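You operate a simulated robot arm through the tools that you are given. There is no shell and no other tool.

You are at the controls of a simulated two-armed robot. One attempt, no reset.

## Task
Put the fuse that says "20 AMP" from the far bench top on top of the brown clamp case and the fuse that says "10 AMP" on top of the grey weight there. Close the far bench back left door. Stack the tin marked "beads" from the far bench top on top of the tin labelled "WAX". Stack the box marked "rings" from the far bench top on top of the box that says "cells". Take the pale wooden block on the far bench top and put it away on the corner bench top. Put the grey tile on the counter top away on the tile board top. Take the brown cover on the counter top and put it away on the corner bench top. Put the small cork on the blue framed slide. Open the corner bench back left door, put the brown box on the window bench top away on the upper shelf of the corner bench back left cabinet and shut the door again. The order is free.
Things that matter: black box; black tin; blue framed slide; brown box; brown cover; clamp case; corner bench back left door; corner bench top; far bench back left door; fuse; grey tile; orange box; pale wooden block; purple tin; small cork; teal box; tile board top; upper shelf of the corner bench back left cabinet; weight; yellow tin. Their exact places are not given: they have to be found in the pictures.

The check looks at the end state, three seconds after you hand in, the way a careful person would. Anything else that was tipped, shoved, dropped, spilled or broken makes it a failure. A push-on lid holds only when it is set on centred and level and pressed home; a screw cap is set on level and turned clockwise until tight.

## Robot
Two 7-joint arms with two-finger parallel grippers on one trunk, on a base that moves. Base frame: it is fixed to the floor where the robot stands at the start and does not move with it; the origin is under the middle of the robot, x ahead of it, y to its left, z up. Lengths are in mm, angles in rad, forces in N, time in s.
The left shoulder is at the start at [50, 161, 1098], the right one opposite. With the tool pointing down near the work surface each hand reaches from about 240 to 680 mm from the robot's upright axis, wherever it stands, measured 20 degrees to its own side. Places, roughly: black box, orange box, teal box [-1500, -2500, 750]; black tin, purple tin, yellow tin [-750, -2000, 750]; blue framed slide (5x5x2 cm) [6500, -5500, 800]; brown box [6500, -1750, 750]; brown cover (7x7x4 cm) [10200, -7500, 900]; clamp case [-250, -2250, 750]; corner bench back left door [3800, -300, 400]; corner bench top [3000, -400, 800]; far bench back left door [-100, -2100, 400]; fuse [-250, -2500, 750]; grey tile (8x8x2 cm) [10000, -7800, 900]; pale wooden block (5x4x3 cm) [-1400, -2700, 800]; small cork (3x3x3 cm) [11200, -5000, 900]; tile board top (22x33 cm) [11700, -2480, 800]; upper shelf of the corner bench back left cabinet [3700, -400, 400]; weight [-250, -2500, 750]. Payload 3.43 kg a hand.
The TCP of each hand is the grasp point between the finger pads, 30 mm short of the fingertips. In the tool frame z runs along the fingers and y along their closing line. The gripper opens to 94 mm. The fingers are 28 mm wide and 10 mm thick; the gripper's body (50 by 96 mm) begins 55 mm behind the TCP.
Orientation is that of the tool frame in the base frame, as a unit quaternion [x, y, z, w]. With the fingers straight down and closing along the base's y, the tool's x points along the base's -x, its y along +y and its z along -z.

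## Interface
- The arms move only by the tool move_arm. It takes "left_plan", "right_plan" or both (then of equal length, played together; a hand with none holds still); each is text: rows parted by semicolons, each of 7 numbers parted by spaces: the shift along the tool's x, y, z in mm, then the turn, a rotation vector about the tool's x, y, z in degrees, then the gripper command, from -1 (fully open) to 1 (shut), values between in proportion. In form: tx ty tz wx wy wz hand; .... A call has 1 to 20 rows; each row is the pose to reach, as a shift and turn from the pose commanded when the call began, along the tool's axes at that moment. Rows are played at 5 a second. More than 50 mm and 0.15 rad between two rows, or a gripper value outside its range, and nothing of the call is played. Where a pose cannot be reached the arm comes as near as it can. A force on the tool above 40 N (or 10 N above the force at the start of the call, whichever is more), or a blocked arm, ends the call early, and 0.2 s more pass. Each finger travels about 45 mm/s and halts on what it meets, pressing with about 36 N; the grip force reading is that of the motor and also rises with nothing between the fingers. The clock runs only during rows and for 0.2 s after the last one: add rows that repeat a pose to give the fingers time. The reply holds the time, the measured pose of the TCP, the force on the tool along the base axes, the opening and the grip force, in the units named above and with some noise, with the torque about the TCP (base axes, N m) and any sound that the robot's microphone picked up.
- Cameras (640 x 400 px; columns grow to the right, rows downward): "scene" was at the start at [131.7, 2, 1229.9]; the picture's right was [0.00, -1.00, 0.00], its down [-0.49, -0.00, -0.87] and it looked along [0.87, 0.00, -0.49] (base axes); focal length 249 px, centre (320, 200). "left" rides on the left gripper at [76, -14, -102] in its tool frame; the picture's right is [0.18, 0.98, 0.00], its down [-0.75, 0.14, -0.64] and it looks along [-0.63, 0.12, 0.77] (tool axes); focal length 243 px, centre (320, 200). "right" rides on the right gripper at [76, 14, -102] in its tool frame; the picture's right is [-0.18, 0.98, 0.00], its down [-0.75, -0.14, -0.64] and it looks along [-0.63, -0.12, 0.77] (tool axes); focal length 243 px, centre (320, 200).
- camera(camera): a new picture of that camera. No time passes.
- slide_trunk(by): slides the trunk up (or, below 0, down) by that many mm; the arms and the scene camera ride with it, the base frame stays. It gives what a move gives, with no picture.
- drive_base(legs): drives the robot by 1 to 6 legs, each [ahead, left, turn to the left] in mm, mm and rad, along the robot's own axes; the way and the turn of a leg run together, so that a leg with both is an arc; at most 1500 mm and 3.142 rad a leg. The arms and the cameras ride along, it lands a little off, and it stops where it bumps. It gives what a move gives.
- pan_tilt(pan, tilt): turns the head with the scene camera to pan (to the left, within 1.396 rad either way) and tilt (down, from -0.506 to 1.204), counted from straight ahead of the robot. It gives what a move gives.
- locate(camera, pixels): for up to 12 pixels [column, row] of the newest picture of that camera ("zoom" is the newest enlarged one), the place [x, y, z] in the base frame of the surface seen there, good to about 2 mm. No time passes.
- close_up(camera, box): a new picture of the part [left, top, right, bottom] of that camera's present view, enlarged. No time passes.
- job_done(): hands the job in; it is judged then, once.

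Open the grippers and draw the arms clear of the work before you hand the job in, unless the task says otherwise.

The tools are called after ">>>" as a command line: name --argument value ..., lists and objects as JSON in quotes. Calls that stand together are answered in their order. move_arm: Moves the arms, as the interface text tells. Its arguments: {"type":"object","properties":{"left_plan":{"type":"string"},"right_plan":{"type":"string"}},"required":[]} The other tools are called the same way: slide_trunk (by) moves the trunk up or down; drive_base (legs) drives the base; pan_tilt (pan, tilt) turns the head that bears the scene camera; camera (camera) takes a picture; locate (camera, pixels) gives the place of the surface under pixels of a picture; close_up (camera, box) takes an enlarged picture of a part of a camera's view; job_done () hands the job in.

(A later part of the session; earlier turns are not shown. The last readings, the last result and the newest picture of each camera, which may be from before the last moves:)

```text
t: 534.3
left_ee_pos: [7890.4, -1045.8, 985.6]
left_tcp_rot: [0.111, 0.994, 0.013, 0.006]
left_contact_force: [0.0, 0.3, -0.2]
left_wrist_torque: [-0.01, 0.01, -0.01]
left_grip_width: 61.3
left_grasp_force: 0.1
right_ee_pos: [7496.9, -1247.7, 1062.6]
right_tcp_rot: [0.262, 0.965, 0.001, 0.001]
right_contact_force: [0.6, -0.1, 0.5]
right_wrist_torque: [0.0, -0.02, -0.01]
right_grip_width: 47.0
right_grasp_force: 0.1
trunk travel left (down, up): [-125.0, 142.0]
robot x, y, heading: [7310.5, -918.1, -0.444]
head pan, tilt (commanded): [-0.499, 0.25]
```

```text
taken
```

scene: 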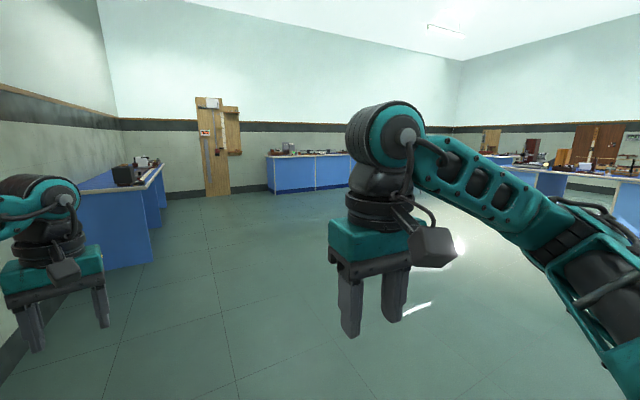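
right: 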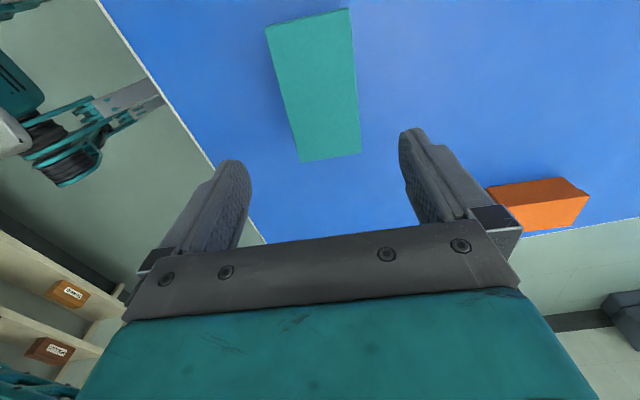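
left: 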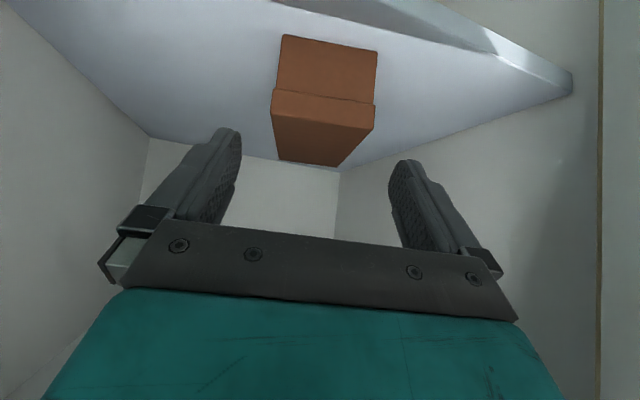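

Open floor ahead. I locate the furniture in view for orientation.

>>> locate --camera "scene" --pixels '[[150, 262], [163, 168], [270, 190], [345, 183], [350, 155], [545, 190], [600, 200], [500, 165], [300, 152], [215, 195]]'

>>> close_up --camera "scene" --box '[240, 120, 420, 210]'

>>> pan_tilt --pan -1.3 --tilt 0.25

>>> camera --camera "scene"

```text
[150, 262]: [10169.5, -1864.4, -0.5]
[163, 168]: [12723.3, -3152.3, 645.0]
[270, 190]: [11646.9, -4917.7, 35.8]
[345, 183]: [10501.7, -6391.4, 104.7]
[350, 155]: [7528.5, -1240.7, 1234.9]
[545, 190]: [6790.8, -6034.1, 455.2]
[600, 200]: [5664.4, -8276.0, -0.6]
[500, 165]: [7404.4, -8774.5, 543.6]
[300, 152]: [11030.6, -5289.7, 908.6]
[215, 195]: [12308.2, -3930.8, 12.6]
```

```text
3.56 times, centred on (330, 165) of scene
```

zoom: 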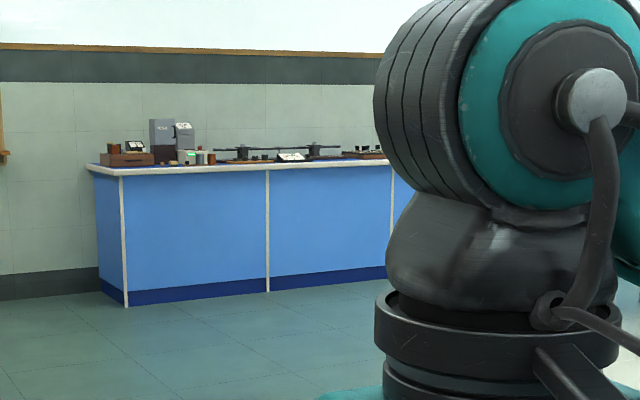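

```text
t: 535.4
left_ee_pos: [7889.7, -1044.7, 984.6]
left_tcp_rot: [0.112, 0.994, 0.013, 0.004]
left_contact_force: [0.3, -0.8, -0.2]
left_wrist_torque: [0.02, 0.03, -0.01]
left_grip_width: 61.1
left_grasp_force: 0.0
right_ee_pos: [7496.8, -1247.9, 1063.8]
right_tcp_rot: [0.262, 0.965, 0.0, 0.002]
right_contact_force: [0.3, -0.2, 0.2]
right_wrist_torque: [0.01, 0.02, -0.01]
right_grip_width: 47.1
right_grasp_force: 0.1
trunk travel left (down, up): [-125.0, 142.0]
robot x, y, heading: [7309.8, -914.4, -0.449]
head pan, tilt (commanded): [-1.3, 0.25]
```

```text
taken
```

scene: 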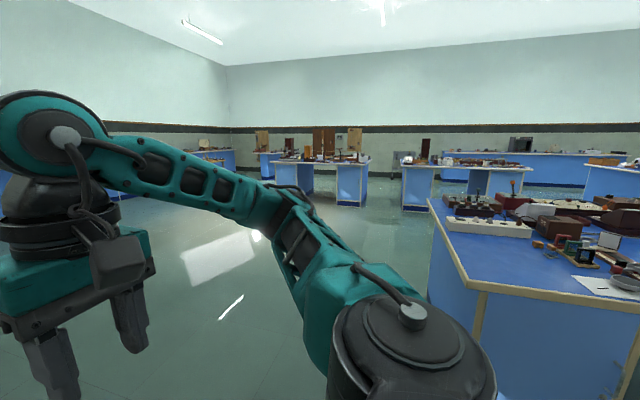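

The counter runs along the far wall. I locate the benches in this second view so I can plan a path between them.

>>> locate --camera "scene" --pixels '[[335, 200], [368, 200], [260, 178], [310, 192], [405, 208], [440, 205], [512, 172], [215, 165], [365, 165], [403, 170]]'

```text
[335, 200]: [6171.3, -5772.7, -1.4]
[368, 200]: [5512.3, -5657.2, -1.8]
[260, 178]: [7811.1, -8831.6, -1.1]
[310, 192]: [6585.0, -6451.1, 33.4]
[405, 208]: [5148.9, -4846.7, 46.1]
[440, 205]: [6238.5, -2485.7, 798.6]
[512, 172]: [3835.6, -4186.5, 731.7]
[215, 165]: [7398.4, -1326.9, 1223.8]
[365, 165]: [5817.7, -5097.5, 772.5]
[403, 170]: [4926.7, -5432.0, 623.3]
```

The straight way to the counter's far end is clear. I turn and drive.

>>> drive_base --legs '[[0, 0, -0.802], [1400, 0, 0], [1400, 0, 0], [1400, 0, 0], [1400, 0, 0]]'

>>> pan_tilt --pan 0.3 --tilt 0.3

>>> camera --camera "scene"

```text
t: 562.0
left_ee_pos: [9328.5, -6258.5, 985.8]
left_tcp_rot: [0.484, 0.875, 0.008, 0.011]
left_contact_force: [0.1, 0.5, -0.1]
left_wrist_torque: [-0.04, 0.01, 0.0]
left_grip_width: 61.0
left_grasp_force: 0.1
right_ee_pos: [8908.0, -6122.6, 1063.0]
right_tcp_rot: [0.611, 0.792, -0.001, 0.002]
right_contact_force: [-0.5, 0.5, -0.3]
right_wrist_torque: [0.01, -0.03, 0.02]
right_grip_width: 47.1
right_grasp_force: 0.1
trunk travel left (down, up): [-125.0, 142.0]
robot x, y, heading: [9004.3, -5753.7, -1.226]
head pan, tilt (commanded): [-1.3, 0.25]
stopped in leg 5: the robot was blocked; the commanded pose is now the measured one
```

```text
t: 563.7
left_ee_pos: [9327.8, -6259.8, 984.8]
left_tcp_rot: [0.484, 0.875, 0.01, 0.009]
left_contact_force: [0.4, 0.2, 0.7]
left_wrist_torque: [0.01, 0.0, 0.0]
left_grip_width: 61.0
left_grasp_force: 0.0
right_ee_pos: [8906.4, -6123.6, 1063.2]
right_tcp_rot: [0.611, 0.792, -0.001, 0.003]
right_contact_force: [0.5, 0.4, 0.2]
right_wrist_torque: [0.01, 0.01, 0.01]
right_grip_width: 46.9
right_grasp_force: 0.2
trunk travel left (down, up): [-125.0, 142.0]
robot x, y, heading: [9006.3, -5755.1, -1.232]
head pan, tilt (commanded): [0.3, 0.3]
```

```text
taken
```

scene: 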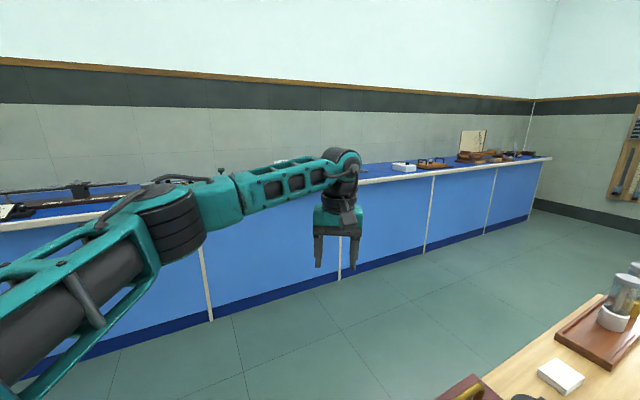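

The robot was blocked by a wooden table I had not seen, at lower right. I look at it to see its position and that nothing was disturbed.

>>> pan_tilt --pan -0.4 --tilt 0.8

>>> camera --camera "scene"

>>> camera --camera "right"

```text
t: 564.7
left_ee_pos: [9327.1, -6259.4, 985.6]
left_tcp_rot: [0.484, 0.875, 0.01, 0.009]
left_contact_force: [-0.2, 0.2, 0.0]
left_wrist_torque: [-0.01, 0.01, 0.03]
left_grip_width: 61.2
left_grasp_force: 0.1
right_ee_pos: [8906.0, -6122.7, 1063.8]
right_tcp_rot: [0.611, 0.792, -0.001, 0.002]
right_contact_force: [-0.2, 0.8, -1.1]
right_wrist_torque: [0.0, 0.01, 0.0]
right_grip_width: 47.1
right_grasp_force: 0.1
trunk travel left (down, up): [-125.0, 142.0]
robot x, y, heading: [9009.0, -5752.3, -1.231]
head pan, tilt (commanded): [-0.4, 0.799]
```

```text
taken
```

scene: 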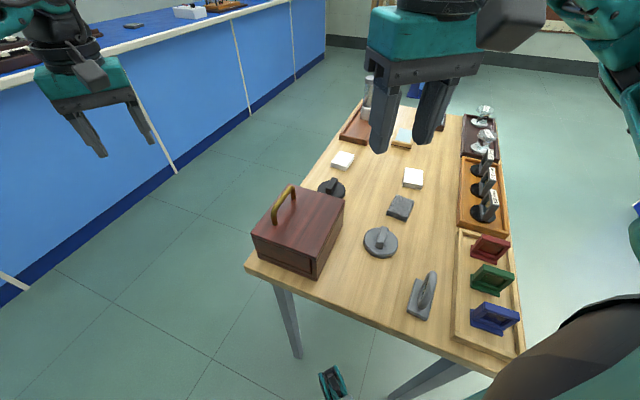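

```text
taken
```

right: 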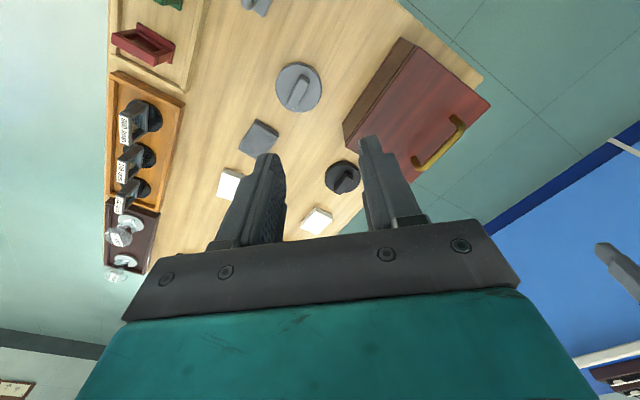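

Items on the trolley table look upright and in place. I locate the table's outline.

>>> locate --camera "scene" --pixels '[[248, 265], [362, 102], [520, 355], [500, 118], [300, 355], [335, 380], [492, 315], [430, 385], [380, 130], [60, 280]]'

>>> close_up --camera "scene" --box '[240, 90, 540, 370]'

```text
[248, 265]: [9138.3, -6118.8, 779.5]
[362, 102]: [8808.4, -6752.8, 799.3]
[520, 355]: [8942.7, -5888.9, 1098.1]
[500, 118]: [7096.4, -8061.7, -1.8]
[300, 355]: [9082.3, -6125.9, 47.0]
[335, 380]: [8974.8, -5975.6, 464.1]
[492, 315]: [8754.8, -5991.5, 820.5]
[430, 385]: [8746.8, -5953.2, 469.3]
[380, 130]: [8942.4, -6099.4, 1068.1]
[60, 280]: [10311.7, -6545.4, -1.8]
```

```text
1.43 times, centred on (390, 230) of scene
```

zoom: 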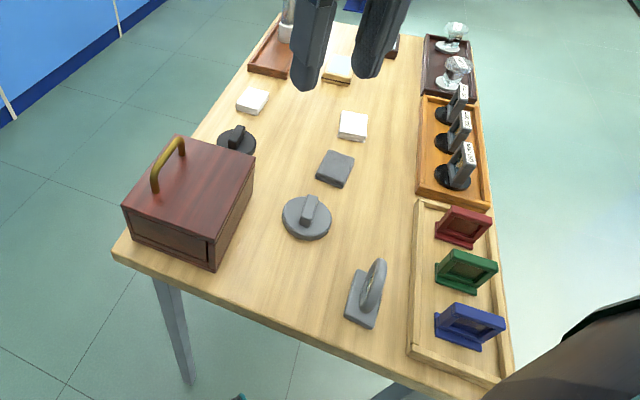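

I locate several points along the counter's front to get its line exactly.

>>> pan_tilt --pan 0.5 --tilt 0.4

>>> camera --camera "scene"

```text
t: 565.9
left_ee_pos: [9328.0, -6258.6, 986.3]
left_tcp_rot: [0.484, 0.875, 0.01, 0.01]
left_contact_force: [0.1, 0.5, -0.6]
left_wrist_torque: [0.0, 0.0, 0.0]
left_grip_width: 61.2
left_grasp_force: 0.0
right_ee_pos: [8906.3, -6123.8, 1063.7]
right_tcp_rot: [0.61, 0.792, -0.001, 0.002]
right_contact_force: [0.8, 0.1, 0.1]
right_wrist_torque: [-0.02, -0.04, -0.01]
right_grip_width: 47.0
right_grasp_force: 0.0
trunk travel left (down, up): [-125.0, 142.0]
robot x, y, heading: [9008.2, -5756.7, -1.231]
head pan, tilt (commanded): [0.499, 0.4]
```

```text
taken
```

scene: 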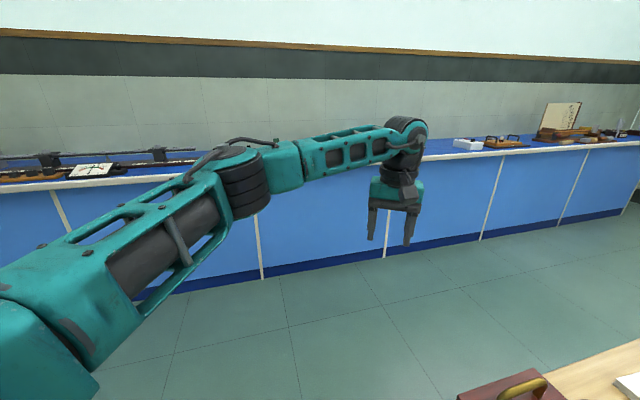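

>>> locate --camera "scene" --pixels '[[200, 292], [262, 280], [350, 262], [450, 244], [560, 226], [110, 182], [450, 158], [560, 150], [630, 144], [40, 188], [500, 141], [470, 145]]'

>>> close_up --camera "scene" --box '[430, 90, 640, 180]'

```text
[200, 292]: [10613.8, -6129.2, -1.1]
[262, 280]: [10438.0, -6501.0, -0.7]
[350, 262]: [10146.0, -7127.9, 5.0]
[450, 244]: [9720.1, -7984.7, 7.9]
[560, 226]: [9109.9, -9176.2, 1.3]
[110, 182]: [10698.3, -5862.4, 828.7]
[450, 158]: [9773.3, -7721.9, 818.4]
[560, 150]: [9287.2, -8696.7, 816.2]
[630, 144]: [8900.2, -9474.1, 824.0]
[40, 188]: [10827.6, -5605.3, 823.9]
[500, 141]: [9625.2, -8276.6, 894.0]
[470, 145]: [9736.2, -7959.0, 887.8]
```

```text
3.05 times, centred on (535, 135) of scene
```

zoom: 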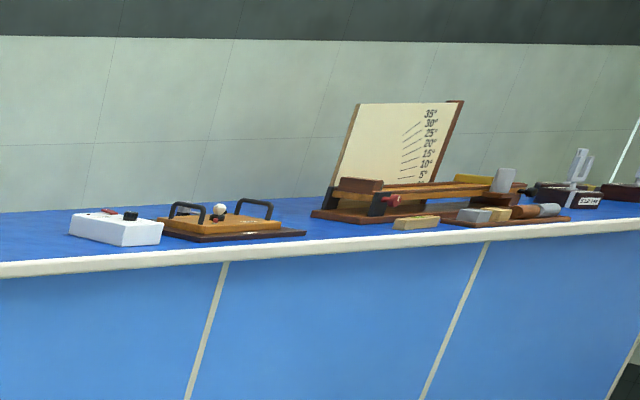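

The counter edge line is clear now (front edge at z≈824), the tile/cover region is beyond the trolley. I retract the left hand, back away from the trolley, turn to face the counter and move around.

>>> move_arm --left_plan "45 0 -10 0 0 0 -0.3; 90 0 -20 0 0 0 -0.3; 135 0 -30 0 0 0 -0.3; 180 0 -40 0 0 0 -0.3; 220 10 -50 0 0 0 -0.3; 220 10 -50 0 0 0 -0.3"

>>> drive_base --legs '[[-200, 0, 0], [0, 0, 0.765]]'

>>> pan_tilt --pan -0.4 --tilt 0.5

>>> camera --camera "scene"

```text
t: 567.3
left_ee_pos: [9217.0, -6067.1, 1033.4]
left_tcp_rot: [0.485, 0.875, 0.01, 0.009]
left_contact_force: [-0.8, 0.8, -0.1]
left_wrist_torque: [0.0, -0.01, 0.03]
left_grip_width: 61.1
left_grasp_force: 0.0
right_ee_pos: [8905.9, -6123.2, 1063.2]
right_tcp_rot: [0.611, 0.792, -0.001, 0.003]
right_contact_force: [0.0, -0.3, 0.5]
right_wrist_torque: [-0.02, 0.01, 0.0]
right_grip_width: 46.9
right_grasp_force: 0.1
trunk travel left (down, up): [-125.0, 142.0]
robot x, y, heading: [9009.5, -5756.6, -1.232]
head pan, tilt (commanded): [0.499, 0.4]
```

```text
t: 571.0
left_ee_pos: [9309.7, -5645.1, 1033.8]
left_tcp_rot: [0.122, 0.992, 0.013, 0.005]
left_contact_force: [0.0, 0.8, 0.6]
left_wrist_torque: [0.05, 0.02, -0.02]
left_grip_width: 61.0
left_grasp_force: 0.0
right_ee_pos: [9123.9, -5899.9, 1064.2]
right_tcp_rot: [0.271, 0.963, -0.001, 0.003]
right_contact_force: [0.3, 0.1, 0.0]
right_wrist_torque: [-0.02, 0.01, -0.05]
right_grip_width: 47.0
right_grasp_force: 0.1
trunk travel left (down, up): [-125.0, 142.0]
robot x, y, heading: [8940.2, -5563.5, -0.465]
head pan, tilt (commanded): [0.499, 0.4]
```

```text
t: 572.2
left_ee_pos: [9309.7, -5644.5, 1034.3]
left_tcp_rot: [0.122, 0.992, 0.012, 0.005]
left_contact_force: [-0.2, 0.0, 0.1]
left_wrist_torque: [-0.01, 0.0, -0.01]
left_grip_width: 61.1
left_grasp_force: 0.0
right_ee_pos: [9123.5, -5901.0, 1063.9]
right_tcp_rot: [0.271, 0.963, 0.0, 0.002]
right_contact_force: [0.0, -0.1, -0.4]
right_wrist_torque: [-0.01, -0.02, -0.04]
right_grip_width: 47.1
right_grasp_force: 0.1
trunk travel left (down, up): [-125.0, 142.0]
robot x, y, heading: [8933.5, -5567.8, -0.465]
head pan, tilt (commanded): [-0.4, 0.499]
```

```text
taken
```

scene: 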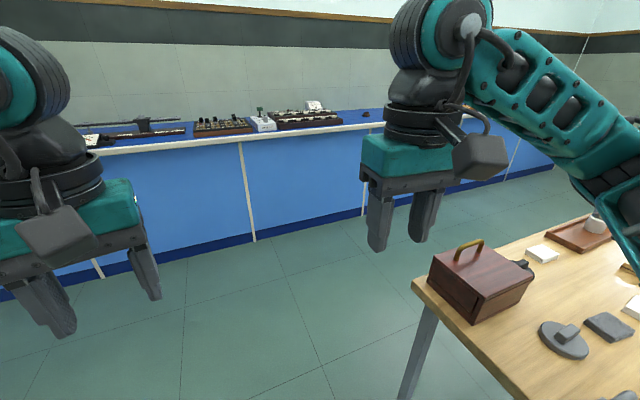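

Path is clear: ahead 1118, then right 1336 along the counter.

>>> drive_base --legs '[[1100, 0, 0], [0, -1330, 0]]'

>>> pan_tilt --pan 0.0 --tilt 0.5

>>> camera --camera "scene"

```text
t: 589.2
left_ee_pos: [9676.4, -7324.5, 1032.7]
left_tcp_rot: [0.123, 0.992, 0.012, 0.005]
left_contact_force: [0.3, -0.2, -0.1]
left_wrist_torque: [-0.01, 0.02, 0.0]
left_grip_width: 61.1
left_grasp_force: 0.1
right_ee_pos: [9490.6, -7580.6, 1063.8]
right_tcp_rot: [0.271, 0.963, 0.0, 0.003]
right_contact_force: [-0.2, 0.1, -0.2]
right_wrist_torque: [-0.02, 0.02, 0.03]
right_grip_width: 46.8
right_grasp_force: 0.0
trunk travel left (down, up): [-125.0, 142.0]
robot x, y, heading: [9307.5, -7245.2, -0.467]
head pan, tilt (commanded): [-0.4, 0.499]
```

```text
t: 590.1
left_ee_pos: [9677.8, -7324.6, 1033.9]
left_tcp_rot: [0.124, 0.992, 0.013, 0.004]
left_contact_force: [-0.2, 0.6, -0.3]
left_wrist_torque: [-0.02, -0.01, 0.02]
left_grip_width: 61.1
left_grasp_force: 0.0
right_ee_pos: [9490.7, -7581.4, 1064.0]
right_tcp_rot: [0.272, 0.962, 0.001, 0.002]
right_contact_force: [0.7, -0.6, -0.1]
right_wrist_torque: [-0.01, -0.01, 0.0]
right_grip_width: 47.1
right_grasp_force: 0.1
trunk travel left (down, up): [-125.0, 142.0]
robot x, y, heading: [9309.5, -7243.5, -0.467]
head pan, tilt (commanded): [0.0, 0.499]
```

```text
taken
```

scene: 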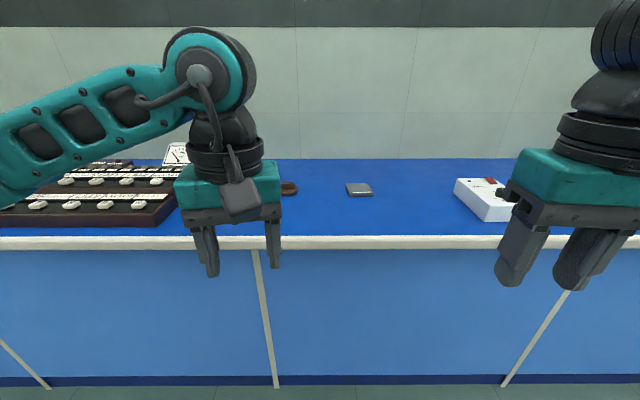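

The grey tile (358,189) and brown cover (288,189) are on the counter ahead. I enlarge and locate.

>>> close_up --camera "scene" --box '[250, 160, 430, 250]'

>>> locate --camera "scene" --pixels '[[358, 186], [349, 184], [369, 184], [348, 193], [371, 193], [290, 184], [283, 192], [296, 192], [288, 188], [360, 215], [360, 240]]'

```text
3.56 times, centred on (340, 205) of scene
```

zoom: 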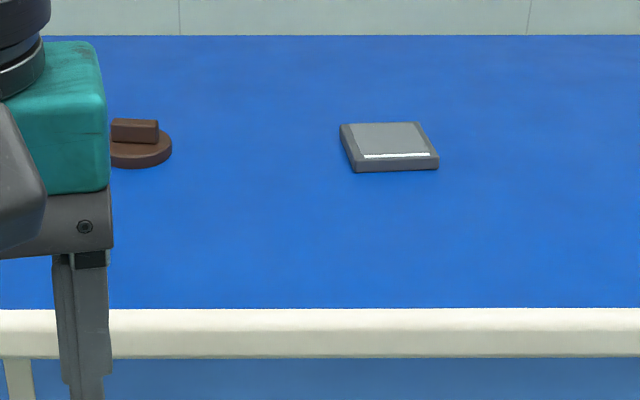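

```text
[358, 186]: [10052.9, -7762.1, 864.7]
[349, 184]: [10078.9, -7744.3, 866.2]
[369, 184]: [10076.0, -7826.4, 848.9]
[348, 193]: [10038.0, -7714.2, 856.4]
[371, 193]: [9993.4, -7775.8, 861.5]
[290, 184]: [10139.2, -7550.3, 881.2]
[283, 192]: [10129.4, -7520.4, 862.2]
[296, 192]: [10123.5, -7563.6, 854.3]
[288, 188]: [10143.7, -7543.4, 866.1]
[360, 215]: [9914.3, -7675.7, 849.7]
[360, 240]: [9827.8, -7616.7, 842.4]
```

Tile centre ≈(10040,-7762), cover ≈(10140,-7543), counter top z≈850. I drive up to the counter.

>>> drive_base --legs '[[295, 0, 0]]'

>>> pan_tilt --pan 0.0 --tilt 0.75

>>> camera --camera "scene"

```text
t: 592.1
left_ee_pos: [9938.8, -7455.3, 1033.9]
left_tcp_rot: [0.123, 0.992, 0.013, 0.004]
left_contact_force: [0.1, 0.6, -0.3]
left_wrist_torque: [-0.02, -0.01, 0.01]
left_grip_width: 61.0
left_grasp_force: 0.0
right_ee_pos: [9751.7, -7711.6, 1063.1]
right_tcp_rot: [0.271, 0.963, 0.001, 0.002]
right_contact_force: [0.4, 0.1, -0.1]
right_wrist_torque: [-0.01, 0.0, 0.02]
right_grip_width: 47.1
right_grasp_force: 0.2
trunk travel left (down, up): [-125.0, 142.0]
robot x, y, heading: [9568.1, -7374.7, -0.469]
head pan, tilt (commanded): [0.0, 0.499]
```

```text
t: 592.9
left_ee_pos: [9937.2, -7456.2, 1033.5]
left_tcp_rot: [0.122, 0.992, 0.012, 0.006]
left_contact_force: [0.9, 0.3, -0.2]
left_wrist_torque: [0.0, 0.01, -0.04]
left_grip_width: 61.0
left_grasp_force: 0.1
right_ee_pos: [9751.2, -7711.0, 1063.9]
right_tcp_rot: [0.271, 0.963, 0.0, 0.003]
right_contact_force: [-0.8, 0.9, -0.3]
right_wrist_torque: [-0.02, -0.02, 0.0]
right_grip_width: 47.1
right_grasp_force: 0.0
trunk travel left (down, up): [-125.0, 142.0]
robot x, y, heading: [9569.5, -7374.1, -0.463]
head pan, tilt (commanded): [0.0, 0.75]
```

```text
taken
```

scene: 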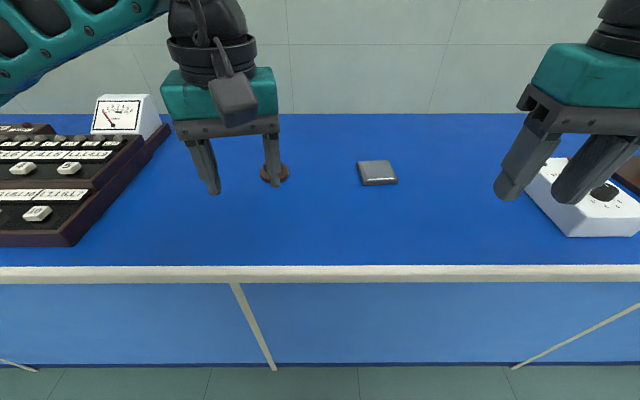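

I locate the tile's corners in an enlarged view.

>>> close_up --camera "scene" --box '[330, 145, 430, 205]'

>>> locate --camera "zoom" --pixels '[[182, 108], [388, 105], [425, 205], [205, 218], [300, 155], [210, 235], [420, 228], [170, 112], [300, 290]]'

```text
6.40 times, centred on (380, 175) of scene
```

zoom: 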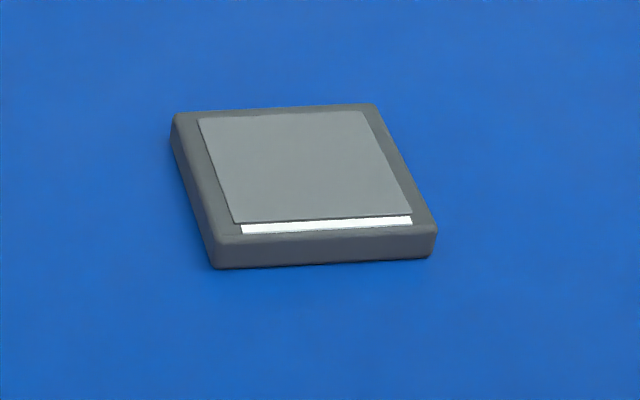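

```text
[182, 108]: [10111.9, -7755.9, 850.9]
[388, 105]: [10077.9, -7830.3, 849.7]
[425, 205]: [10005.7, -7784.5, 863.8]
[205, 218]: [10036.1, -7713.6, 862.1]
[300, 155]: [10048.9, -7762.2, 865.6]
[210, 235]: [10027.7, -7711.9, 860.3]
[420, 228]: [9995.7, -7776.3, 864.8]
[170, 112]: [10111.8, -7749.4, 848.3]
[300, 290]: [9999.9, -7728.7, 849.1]
```

Tile is aligned with the counter; centre ≈(10047,-7762), top 865. I bring the right hand above it, fully open.

>>> move_arm --right_plan "-40 16 0 0 0 -1 -1; -80 32 0 0 0 -2 -1; -120 48 0 0 0 -3 -1; -160 64 0 0 0 -4 -1; -200 80 10 0 0 -4.9 -1; -240 95 40 0 0 -4.9 -1; -279 111 65 0 0 -4.9 -1; -279 111 105 0 0 -4.9 -1; -279 111 114 0 0 -4.9 -1; -279 111 114 0 0 -4.9 -1"

>>> camera --camera "right"

```text
refused: row 6 steps farther than a row can; nothing moved
```

```text
taken
```

right: 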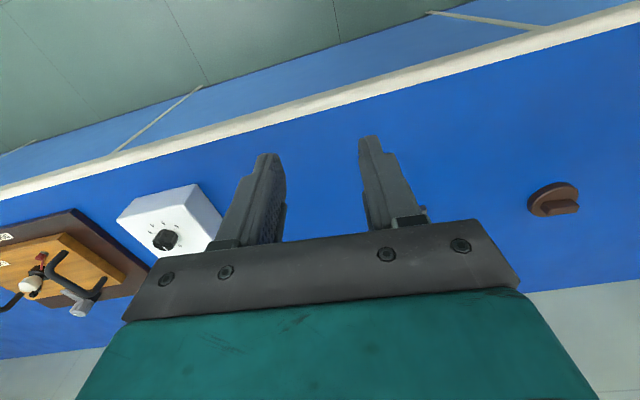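

One step was too long; I resend with shorter steps.

>>> move_arm --right_plan "-40 16 0 0 0 -1 -1; -80 32 0 0 0 -2 -1; -120 48 0 0 0 -3 -1; -160 64 0 0 0 -4 -1; -200 80 0 0 0 -4.9 -1; -240 95 0 0 0 -4.9 -1; -279 111 0 0 0 -4.9 -1; -279 111 45 0 0 -4.9 -1; -279 111 90 0 0 -4.9 -1; -279 111 114 0 0 -4.9 -1; -279 111 114 0 0 -4.9 -1"

>>> camera --camera "right"

```text
t: 595.3
left_ee_pos: [9937.0, -7455.3, 1034.1]
left_tcp_rot: [0.123, 0.992, 0.012, 0.006]
left_contact_force: [-0.9, 0.1, -0.4]
left_wrist_torque: [0.0, -0.01, -0.02]
left_grip_width: 61.1
left_grasp_force: 0.1
right_ee_pos: [10049.3, -7762.8, 949.2]
right_tcp_rot: [0.23, 0.973, 0.0, 0.002]
right_contact_force: [0.1, -0.4, 0.5]
right_wrist_torque: [0.01, 0.01, -0.02]
right_grip_width: 93.7
right_grasp_force: 0.1
trunk travel left (down, up): [-125.0, 142.0]
robot x, y, heading: [9567.6, -7370.5, -0.465]
head pan, tilt (commanded): [0.0, 0.75]
```

```text
taken
```

right: 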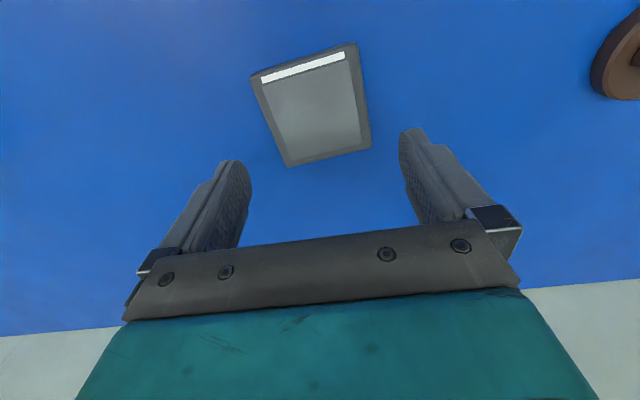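

>>> locate --camera "right" --pixels '[[255, 78], [354, 48], [368, 145], [288, 162], [317, 108], [262, 85], [350, 60], [362, 140], [293, 157]]'

```text
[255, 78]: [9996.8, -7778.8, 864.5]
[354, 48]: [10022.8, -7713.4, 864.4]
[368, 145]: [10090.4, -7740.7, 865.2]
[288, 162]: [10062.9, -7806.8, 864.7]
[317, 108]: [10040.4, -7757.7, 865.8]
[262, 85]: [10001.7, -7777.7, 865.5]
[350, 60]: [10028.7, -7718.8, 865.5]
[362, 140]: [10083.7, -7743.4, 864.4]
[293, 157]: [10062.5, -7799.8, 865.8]
```

Tile centre (10043,-7760), turned 4° more. I align, descend to just above the counter and grip.

>>> move_arm --right_plan "6.8 0 20 0 0 -4.2 -1; 6.8 0 45 0 0 -4.2 -1; 6.8 0 58 0 0 -4.2 -1; 6.8 0 61.5 0 0 -4.2 -1; 6.8 0 61.5 0 0 -4.2 -1"

>>> camera --camera "right"

```text
t: 596.5
left_ee_pos: [9937.5, -7456.0, 1034.6]
left_tcp_rot: [0.123, 0.992, 0.013, 0.006]
left_contact_force: [-0.7, 0.3, -0.6]
left_wrist_torque: [0.01, -0.02, -0.01]
left_grip_width: 61.2
left_grasp_force: 0.1
right_ee_pos: [10042.1, -7758.4, 888.9]
right_tcp_rot: [0.194, 0.981, 0.0, 0.003]
right_contact_force: [-0.1, -0.3, 0.2]
right_wrist_torque: [0.03, 0.03, -0.03]
right_grip_width: 94.0
right_grasp_force: 0.1
trunk travel left (down, up): [-125.0, 142.0]
robot x, y, heading: [9567.9, -7375.0, -0.464]
head pan, tilt (commanded): [0.0, 0.75]
```

```text
taken
```

right: 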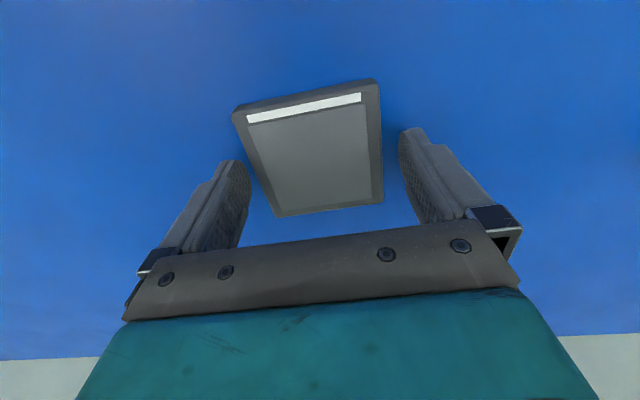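

The tile is between the fingers. I lower 1.5 mm more and close.

>>> move_arm --right_plan "0 0 1.7 0 0 0 -1; 0 0 1.7 0 0 0 -0.5; 0 0 1.7 0 0 0 0.2; 0 0 1.7 0 0 0 1; 0 0 1.7 0 0 0 1; 0 0 1.7 0 0 0 1"

>>> camera --camera "right"

```text
t: 597.9
left_ee_pos: [9938.0, -7456.0, 1034.6]
left_tcp_rot: [0.123, 0.992, 0.013, 0.006]
left_contact_force: [-0.2, -0.5, -0.6]
left_wrist_torque: [-0.01, 0.02, 0.02]
left_grip_width: 61.2
left_grasp_force: 0.1
right_ee_pos: [10042.2, -7760.5, 887.9]
right_tcp_rot: [0.194, 0.981, 0.0, 0.003]
right_contact_force: [0.1, 0.7, -0.8]
right_wrist_torque: [-0.05, -0.01, 0.02]
right_grip_width: 79.0
right_grasp_force: 36.0
trunk travel left (down, up): [-125.0, 142.0]
robot x, y, heading: [9567.9, -7376.1, -0.467]
head pan, tilt (commanded): [0.0, 0.75]
```

```text
taken
```

right: 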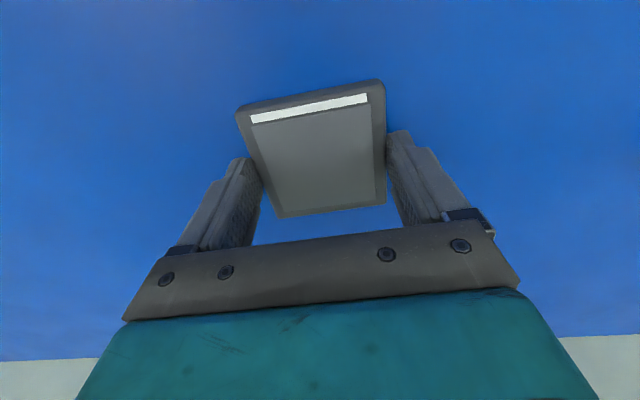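

Gripped at 79 mm. I lift it slowly and check.

>>> move_arm --right_plan "0 0 -10 0 0 0 1; 0 0 -30 0 0 0 1; 0 0 -60 0 0 0 1; 0 0 -95 0 0 0 1; 0 0 -130 0 0 0 1; 20 -30 -150 0 0 0 1; 40 -60 -150 0 0 0 1"

>>> camera --camera "right"

>>> camera --camera "scene"

```text
t: 599.5
left_ee_pos: [9938.6, -7456.3, 1034.5]
left_tcp_rot: [0.123, 0.992, 0.012, 0.006]
left_contact_force: [-0.4, 0.1, -0.4]
left_wrist_torque: [-0.01, 0.01, -0.01]
left_grip_width: 61.0
left_grasp_force: 0.0
right_ee_pos: [9981.4, -7800.0, 1037.1]
right_tcp_rot: [0.193, 0.981, 0.0, 0.003]
right_contact_force: [-0.4, -0.5, -1.0]
right_wrist_torque: [0.01, 0.01, 0.0]
right_grip_width: 79.1
right_grasp_force: 36.2
trunk travel left (down, up): [-125.0, 142.0]
robot x, y, heading: [9568.0, -7376.7, -0.464]
head pan, tilt (commanded): [0.0, 0.75]
```

```text
taken
```

right: 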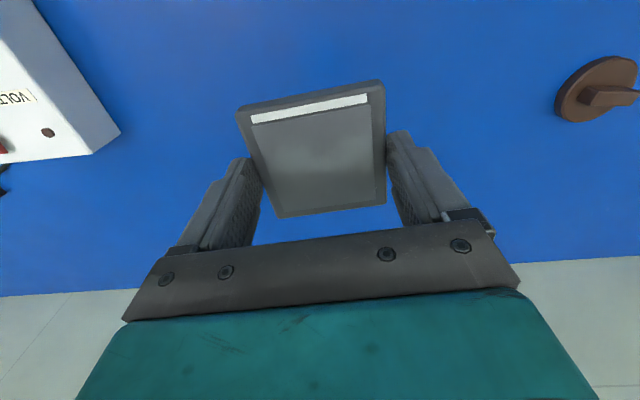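

```text
taken
```

scene: 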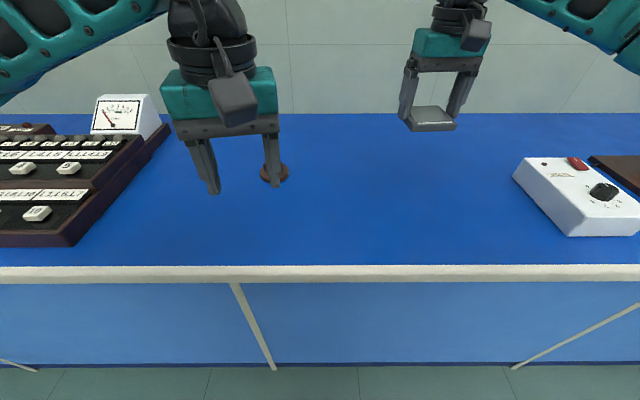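

The tile is held flat. Now the cover: I look with the left camera to see its bar's orientation.

>>> camera --camera "left"

>>> close_up --camera "right" --box '[520, 30, 640, 150]'

```text
taken
```

left: 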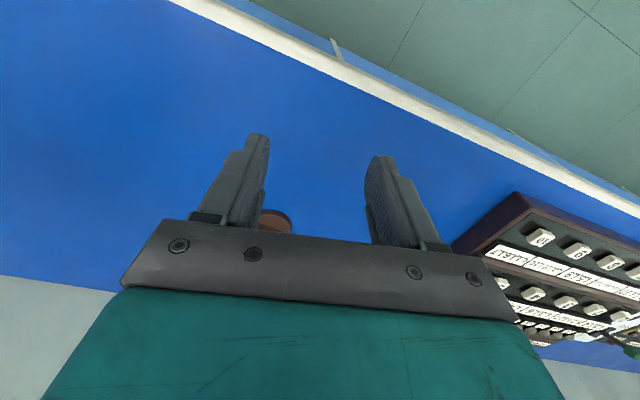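

```text
3.33 times, centred on (580, 90) of right
```

zoom: 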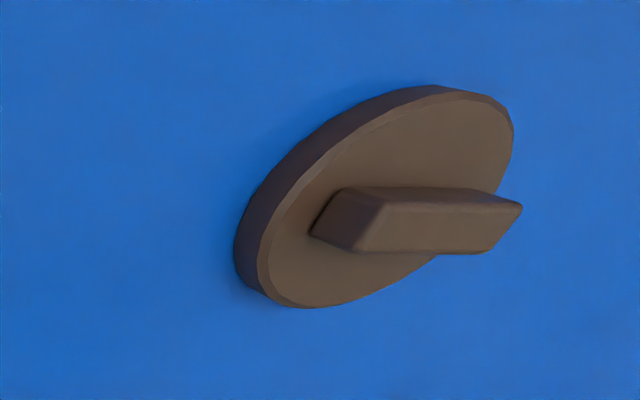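

I locate the bar and the disc in this enlarged view.

>>> locate --camera "zoom" --pixels '[[400, 196], [510, 205], [350, 195], [480, 245], [380, 245], [430, 225], [260, 270], [480, 105], [300, 290], [440, 105], [300, 160], [420, 290]]'

```text
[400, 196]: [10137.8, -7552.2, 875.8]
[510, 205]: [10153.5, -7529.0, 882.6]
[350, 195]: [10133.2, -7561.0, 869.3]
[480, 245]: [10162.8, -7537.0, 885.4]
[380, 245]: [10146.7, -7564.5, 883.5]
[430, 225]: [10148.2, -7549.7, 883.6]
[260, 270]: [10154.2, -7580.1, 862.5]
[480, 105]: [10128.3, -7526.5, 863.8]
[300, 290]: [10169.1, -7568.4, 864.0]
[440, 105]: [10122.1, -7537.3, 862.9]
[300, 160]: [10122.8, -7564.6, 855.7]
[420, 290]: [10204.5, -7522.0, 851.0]
```

The bar runs left–right, so I will grip it with the hand turned ~74° counter-clockwise. First I level the left hand and move it above the cover.

>>> move_arm --left_plan "-45 -8 0 0.5 0.2 0 -0.3; -90 -15 0 1 0.4 0 -0.3; -135 -22 0 1.4 0.5 0 -0.3; -180 -30 0 1.4 0.5 0 -0.3; -227 -37 0 1.4 0.5 0 -0.3; -227 -37 0 1.4 0.5 0 -0.3"

```text
t: 600.9
left_ee_pos: [10148.6, -7546.1, 1034.5]
left_tcp_rot: [0.123, 0.992, 0.001, 0.0]
left_contact_force: [-0.6, -0.3, -0.4]
left_wrist_torque: [0.0, 0.02, 0.01]
left_grip_width: 61.2
left_grasp_force: 0.0
right_ee_pos: [9981.4, -7798.7, 1036.5]
right_tcp_rot: [0.194, 0.981, -0.001, 0.003]
right_contact_force: [-0.8, 0.3, -1.0]
right_wrist_torque: [0.01, 0.03, 0.05]
right_grip_width: 79.2
right_grasp_force: 36.1
trunk travel left (down, up): [-125.0, 142.0]
robot x, y, heading: [9566.9, -7374.2, -0.464]
head pan, tilt (commanded): [0.0, 0.75]
```

Level now. I rotate the hand counter-clockwise by 74° in place.

>>> move_arm --left_plan "0 0 0 0 0 -8 -0.3; 0 0 0 0 0 -16 -0.3; 0 0 0 0 0 -24 -0.3; 0 0 0 0 0 -32 -0.3; 0 0 0 0 0 -40 -0.3; 0 0 0 0 0 -48 -0.3; 0 0 0 0 0 -56 -0.3; 0 0 0 0 0 -64 -0.3; 0 0 0 0 0 -74 -0.3; 0 0 30 0 0 -74 -0.3; 0 0 60 0 0 -74 -0.3; 0 0 60 0 0 -74 -0.3"

>>> camera --camera "left"

```text
refused: row 9 steps farther than a row can; nothing moved
```

```text
taken
```

left: 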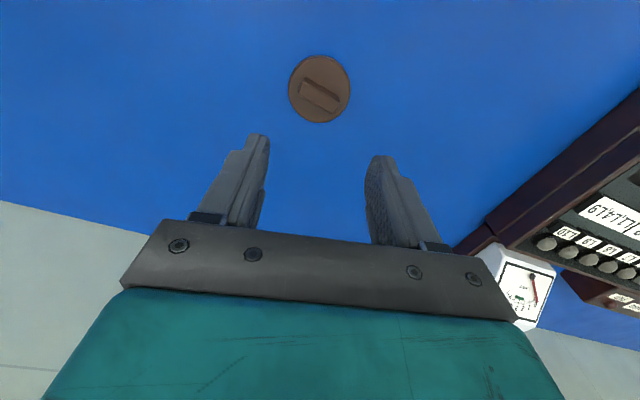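

A step was over the turning limit; but this view shows the cover from above. I locate its bar and rim here.

>>> close_up --camera "left" --box '[270, 40, 370, 140]'

>>> locate --camera "zoom" --pixels '[[245, 160], [430, 245], [225, 240], [400, 280], [320, 210], [195, 200], [510, 210], [345, 65], [340, 325], [330, 230]]'

```text
4.00 times, centred on (320, 90) of left
```

zoom: 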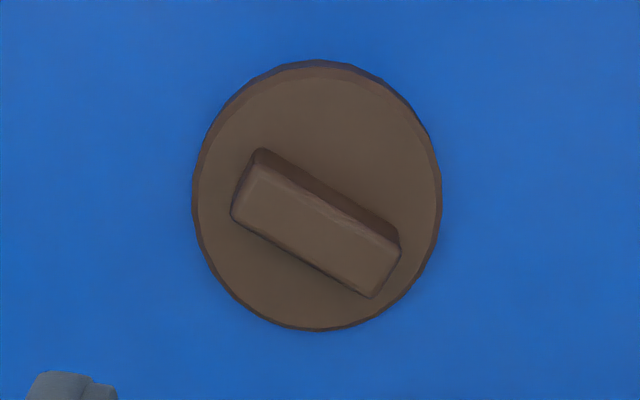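

```text
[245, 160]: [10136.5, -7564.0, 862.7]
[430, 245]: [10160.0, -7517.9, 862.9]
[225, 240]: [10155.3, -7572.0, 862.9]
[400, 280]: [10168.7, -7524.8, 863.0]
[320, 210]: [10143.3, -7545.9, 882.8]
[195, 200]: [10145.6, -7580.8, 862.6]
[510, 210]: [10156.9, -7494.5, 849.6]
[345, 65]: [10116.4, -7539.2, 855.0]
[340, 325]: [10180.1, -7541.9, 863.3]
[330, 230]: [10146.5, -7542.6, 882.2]
```

>>> locate --camera "zoom" --pixels '[[265, 175], [388, 248], [366, 288], [242, 212], [314, 231], [436, 200], [196, 195], [318, 326], [318, 75]]'

```text
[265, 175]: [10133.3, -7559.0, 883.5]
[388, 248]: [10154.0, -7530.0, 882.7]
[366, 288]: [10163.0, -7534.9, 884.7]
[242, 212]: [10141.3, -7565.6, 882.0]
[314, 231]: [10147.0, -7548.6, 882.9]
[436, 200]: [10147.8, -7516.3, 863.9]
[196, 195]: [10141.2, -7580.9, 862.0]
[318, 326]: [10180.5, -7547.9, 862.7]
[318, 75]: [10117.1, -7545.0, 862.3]
```

Bar axis is at 54.6°, centre (10148,-7547.5), top z 883. I rotate 68.7° counter-clockwise in smaller steps.

>>> move_arm --left_plan "0 0 0 0 0 -7.6 -0.3; 0 0 0 0 0 -15.3 -0.3; 0 0 0 0 0 -22.9 -0.3; 0 0 0 0 0 -30.5 -0.3; 0 0 0 0 0 -38.2 -0.3; 0 0 0 0 0 -45.8 -0.3; 0 0 0 0 0 -53.4 -0.3; 0 0 0 0 0 -61.1 -0.3; 0 0 0 0 0 -68.7 -0.3; 0 0 30 0 0 -68.7 -0.3; 0 0 65 0 0 -68.7 -0.3; 0 0 65 0 0 -68.7 -0.3"

>>> camera --camera "left"

```text
t: 603.5
left_ee_pos: [10149.3, -7547.1, 969.3]
left_tcp_rot: [-0.459, 0.888, 0.001, 0.001]
left_contact_force: [-0.2, -0.3, -0.6]
left_wrist_torque: [-0.01, -0.04, -0.03]
left_grip_width: 61.0
left_grasp_force: 0.0
right_ee_pos: [9981.9, -7799.9, 1038.0]
right_tcp_rot: [0.194, 0.981, -0.001, 0.003]
right_contact_force: [-0.2, -0.8, -0.8]
right_wrist_torque: [0.02, 0.01, -0.02]
right_grip_width: 79.2
right_grasp_force: 36.4
trunk travel left (down, up): [-125.0, 142.0]
robot x, y, heading: [9566.3, -7373.8, -0.467]
head pan, tilt (commanded): [0.0, 0.75]
```

```text
taken
```

left: 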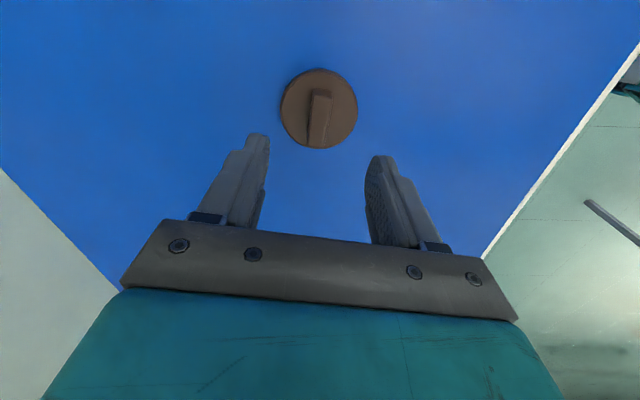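

Aligned with the bar. I descend to z≈902 (tips just above the disc) and close on the bar.

>>> move_arm --left_plan "0 0 35 0 0 0 -0.3; 0 0 60 0 0 0 -0.3; 0 0 67 0 0 0 -0.3; 0 0 67 0 0 0 -0.3; 0 0 67 0 0 0 0.3; 0 0 67 0 0 0 1; 0 0 67 0 0 0 1; 0 0 67 0 0 0 1; 0 0 67 0 0 0 1"

>>> camera --camera "left"

```text
t: 605.5
left_ee_pos: [10148.0, -7547.5, 902.3]
left_tcp_rot: [-0.459, 0.889, 0.002, 0.001]
left_contact_force: [-0.3, 0.8, 0.3]
left_wrist_torque: [0.03, -0.01, 0.04]
left_grip_width: 15.0
left_grasp_force: 35.6
right_ee_pos: [9982.0, -7799.0, 1038.1]
right_tcp_rot: [0.194, 0.981, 0.0, 0.002]
right_contact_force: [0.0, 0.1, -0.7]
right_wrist_torque: [-0.04, -0.01, 0.02]
right_grip_width: 78.8
right_grasp_force: 36.4
trunk travel left (down, up): [-125.0, 142.0]
robot x, y, heading: [9572.6, -7371.9, -0.464]
head pan, tilt (commanded): [0.0, 0.75]
```

```text
taken
```

left: 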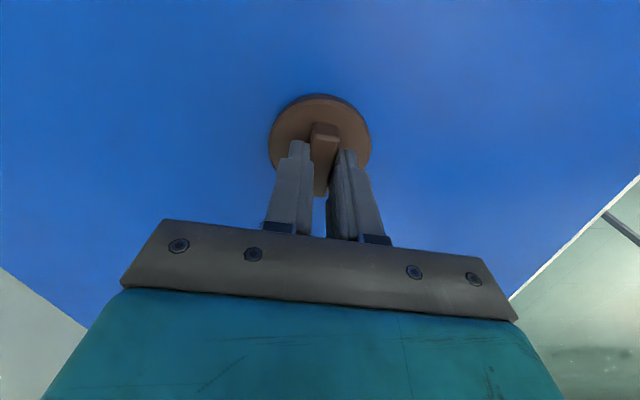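

Gripped on the bar (15 mm). I lift the cover.

>>> move_arm --left_plan "0 0 -10 0 0 0 1; 0 0 -35 0 0 0 1; 0 0 -75 0 0 0 1; 0 0 -115 0 0 0 1; 0 0 -150 0 0 0 1; 0 0 -150 0 0 0 1"

>>> camera --camera "left"

>>> camera --camera "scene"

```text
t: 606.9
left_ee_pos: [10148.2, -7547.2, 1054.5]
left_tcp_rot: [-0.459, 0.888, 0.001, 0.001]
left_contact_force: [0.2, -0.7, -0.2]
left_wrist_torque: [0.01, 0.03, 0.0]
left_grip_width: 15.0
left_grasp_force: 36.6
right_ee_pos: [9981.1, -7799.4, 1036.8]
right_tcp_rot: [0.194, 0.981, -0.001, 0.003]
right_contact_force: [-0.8, -0.2, -1.2]
right_wrist_torque: [-0.02, 0.0, -0.04]
right_grip_width: 79.0
right_grasp_force: 36.5
trunk travel left (down, up): [-125.0, 142.0]
robot x, y, heading: [9566.6, -7371.8, -0.464]
head pan, tilt (commanded): [0.0, 0.75]
```

```text
taken
```

left: 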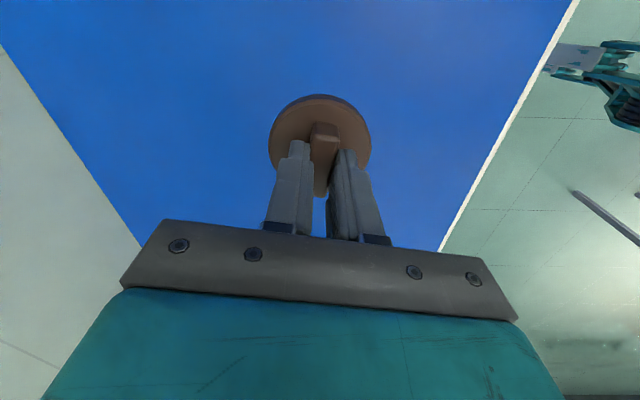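

```text
taken
```

scene: 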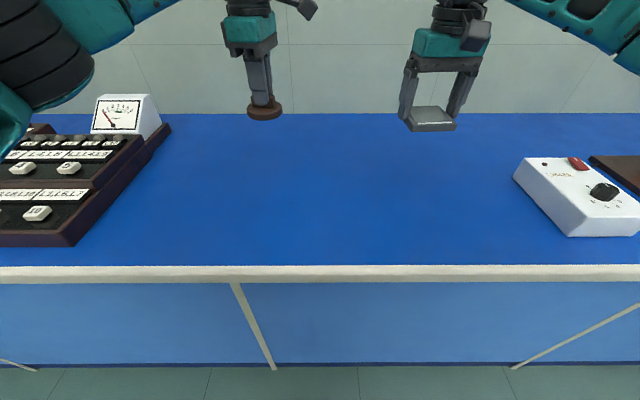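

Both items are held. I back away and slide left along the counter toward the tile board's bench by the window wall.

>>> drive_base --legs '[[-400, 0, 0], [0, 1450, 0], [0, 1450, 0]]'

>>> pan_tilt --pan 0.9 --tilt 0.3

>>> camera --camera "scene"

```text
t: 634.2
left_ee_pos: [11101.8, -4805.8, 1054.1]
left_tcp_rot: [-0.456, 0.89, 0.001, 0.001]
left_contact_force: [0.8, 0.5, -0.7]
left_wrist_torque: [0.0, -0.03, 0.02]
left_grip_width: 15.1
left_grasp_force: 36.1
right_ee_pos: [10934.6, -5057.0, 1038.1]
right_tcp_rot: [0.198, 0.98, 0.0, 0.003]
right_contact_force: [0.4, -0.5, -0.3]
right_wrist_torque: [0.02, 0.0, 0.0]
right_grip_width: 79.1
right_grasp_force: 36.2
trunk travel left (down, up): [-125.0, 142.0]
robot x, y, heading: [10526.0, -4625.7, -0.473]
head pan, tilt (commanded): [0.0, 0.75]
```

```text
t: 635.4
left_ee_pos: [11104.0, -4805.4, 1052.3]
left_tcp_rot: [-0.455, 0.89, 0.0, 0.0]
left_contact_force: [-1.2, 0.2, -0.3]
left_wrist_torque: [-0.01, 0.0, 0.03]
left_grip_width: 14.8
left_grasp_force: 35.5
right_ee_pos: [10935.0, -5057.4, 1038.2]
right_tcp_rot: [0.198, 0.98, -0.001, 0.003]
right_contact_force: [-0.1, 0.4, -1.9]
right_wrist_torque: [-0.01, -0.04, 0.01]
right_grip_width: 79.3
right_grasp_force: 35.8
trunk travel left (down, up): [-125.0, 142.0]
robot x, y, heading: [10528.2, -4630.0, -0.468]
head pan, tilt (commanded): [0.901, 0.3]
```

```text
taken
```

scene: 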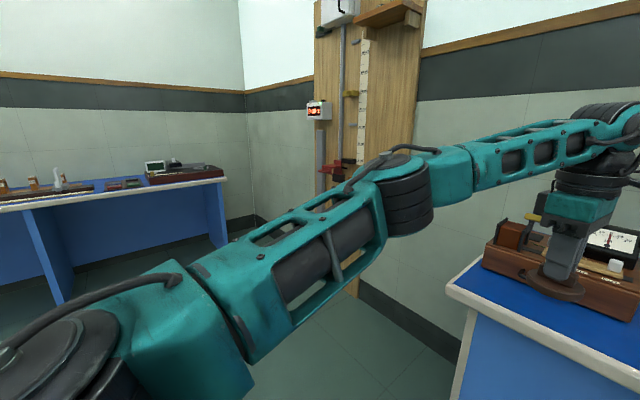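

I am near the counter's left end, where the cork should be. I look for it and at the bench to the left.

>>> pan_tilt --pan -0.1 --tilt 0.6

>>> camera --camera "scene"

```text
t: 636.6
left_ee_pos: [11102.8, -4805.5, 1051.3]
left_tcp_rot: [-0.456, 0.89, 0.0, 0.001]
left_contact_force: [0.1, 0.6, 0.5]
left_wrist_torque: [0.01, 0.02, 0.0]
left_grip_width: 15.1
left_grasp_force: 35.8
right_ee_pos: [10935.7, -5057.1, 1037.7]
right_tcp_rot: [0.198, 0.98, -0.001, 0.003]
right_contact_force: [-0.7, 0.2, -0.9]
right_wrist_torque: [-0.01, 0.0, 0.01]
right_grip_width: 79.0
right_grasp_force: 36.3
trunk travel left (down, up): [-125.0, 142.0]
robot x, y, heading: [10529.2, -4625.2, -0.472]
head pan, tilt (commanded): [-0.099, 0.6]
```

```text
taken
```

scene: 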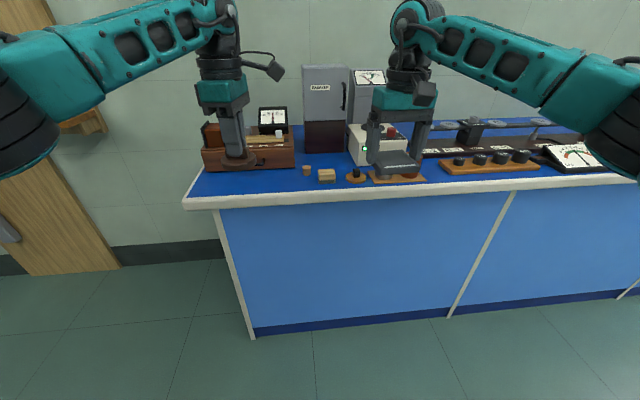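

>>> close_up --camera "scene" --box '[190, 90, 450, 220]'

>>> locate --camera "scene" --pixels '[[307, 168], [307, 175], [327, 172], [356, 172], [310, 195], [320, 207], [220, 205], [250, 165], [353, 178]]'

```text
2.46 times, centred on (320, 155) of scene
```

zoom: 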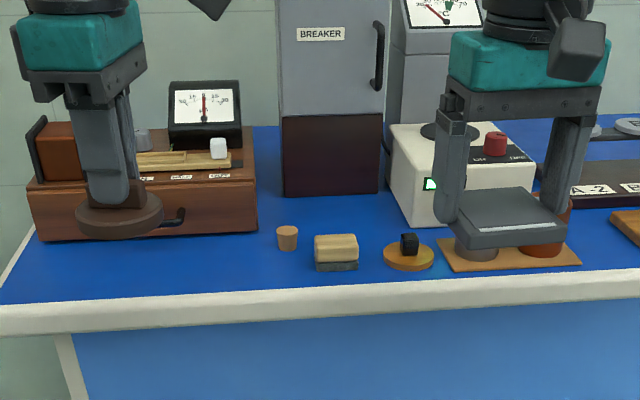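

```text
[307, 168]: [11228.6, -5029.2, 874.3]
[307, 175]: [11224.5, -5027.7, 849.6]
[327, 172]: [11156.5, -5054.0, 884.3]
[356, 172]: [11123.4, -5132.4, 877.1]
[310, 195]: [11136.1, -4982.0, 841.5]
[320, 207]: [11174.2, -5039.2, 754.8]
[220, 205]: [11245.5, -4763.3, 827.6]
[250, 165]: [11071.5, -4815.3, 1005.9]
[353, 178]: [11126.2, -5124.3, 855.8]
```

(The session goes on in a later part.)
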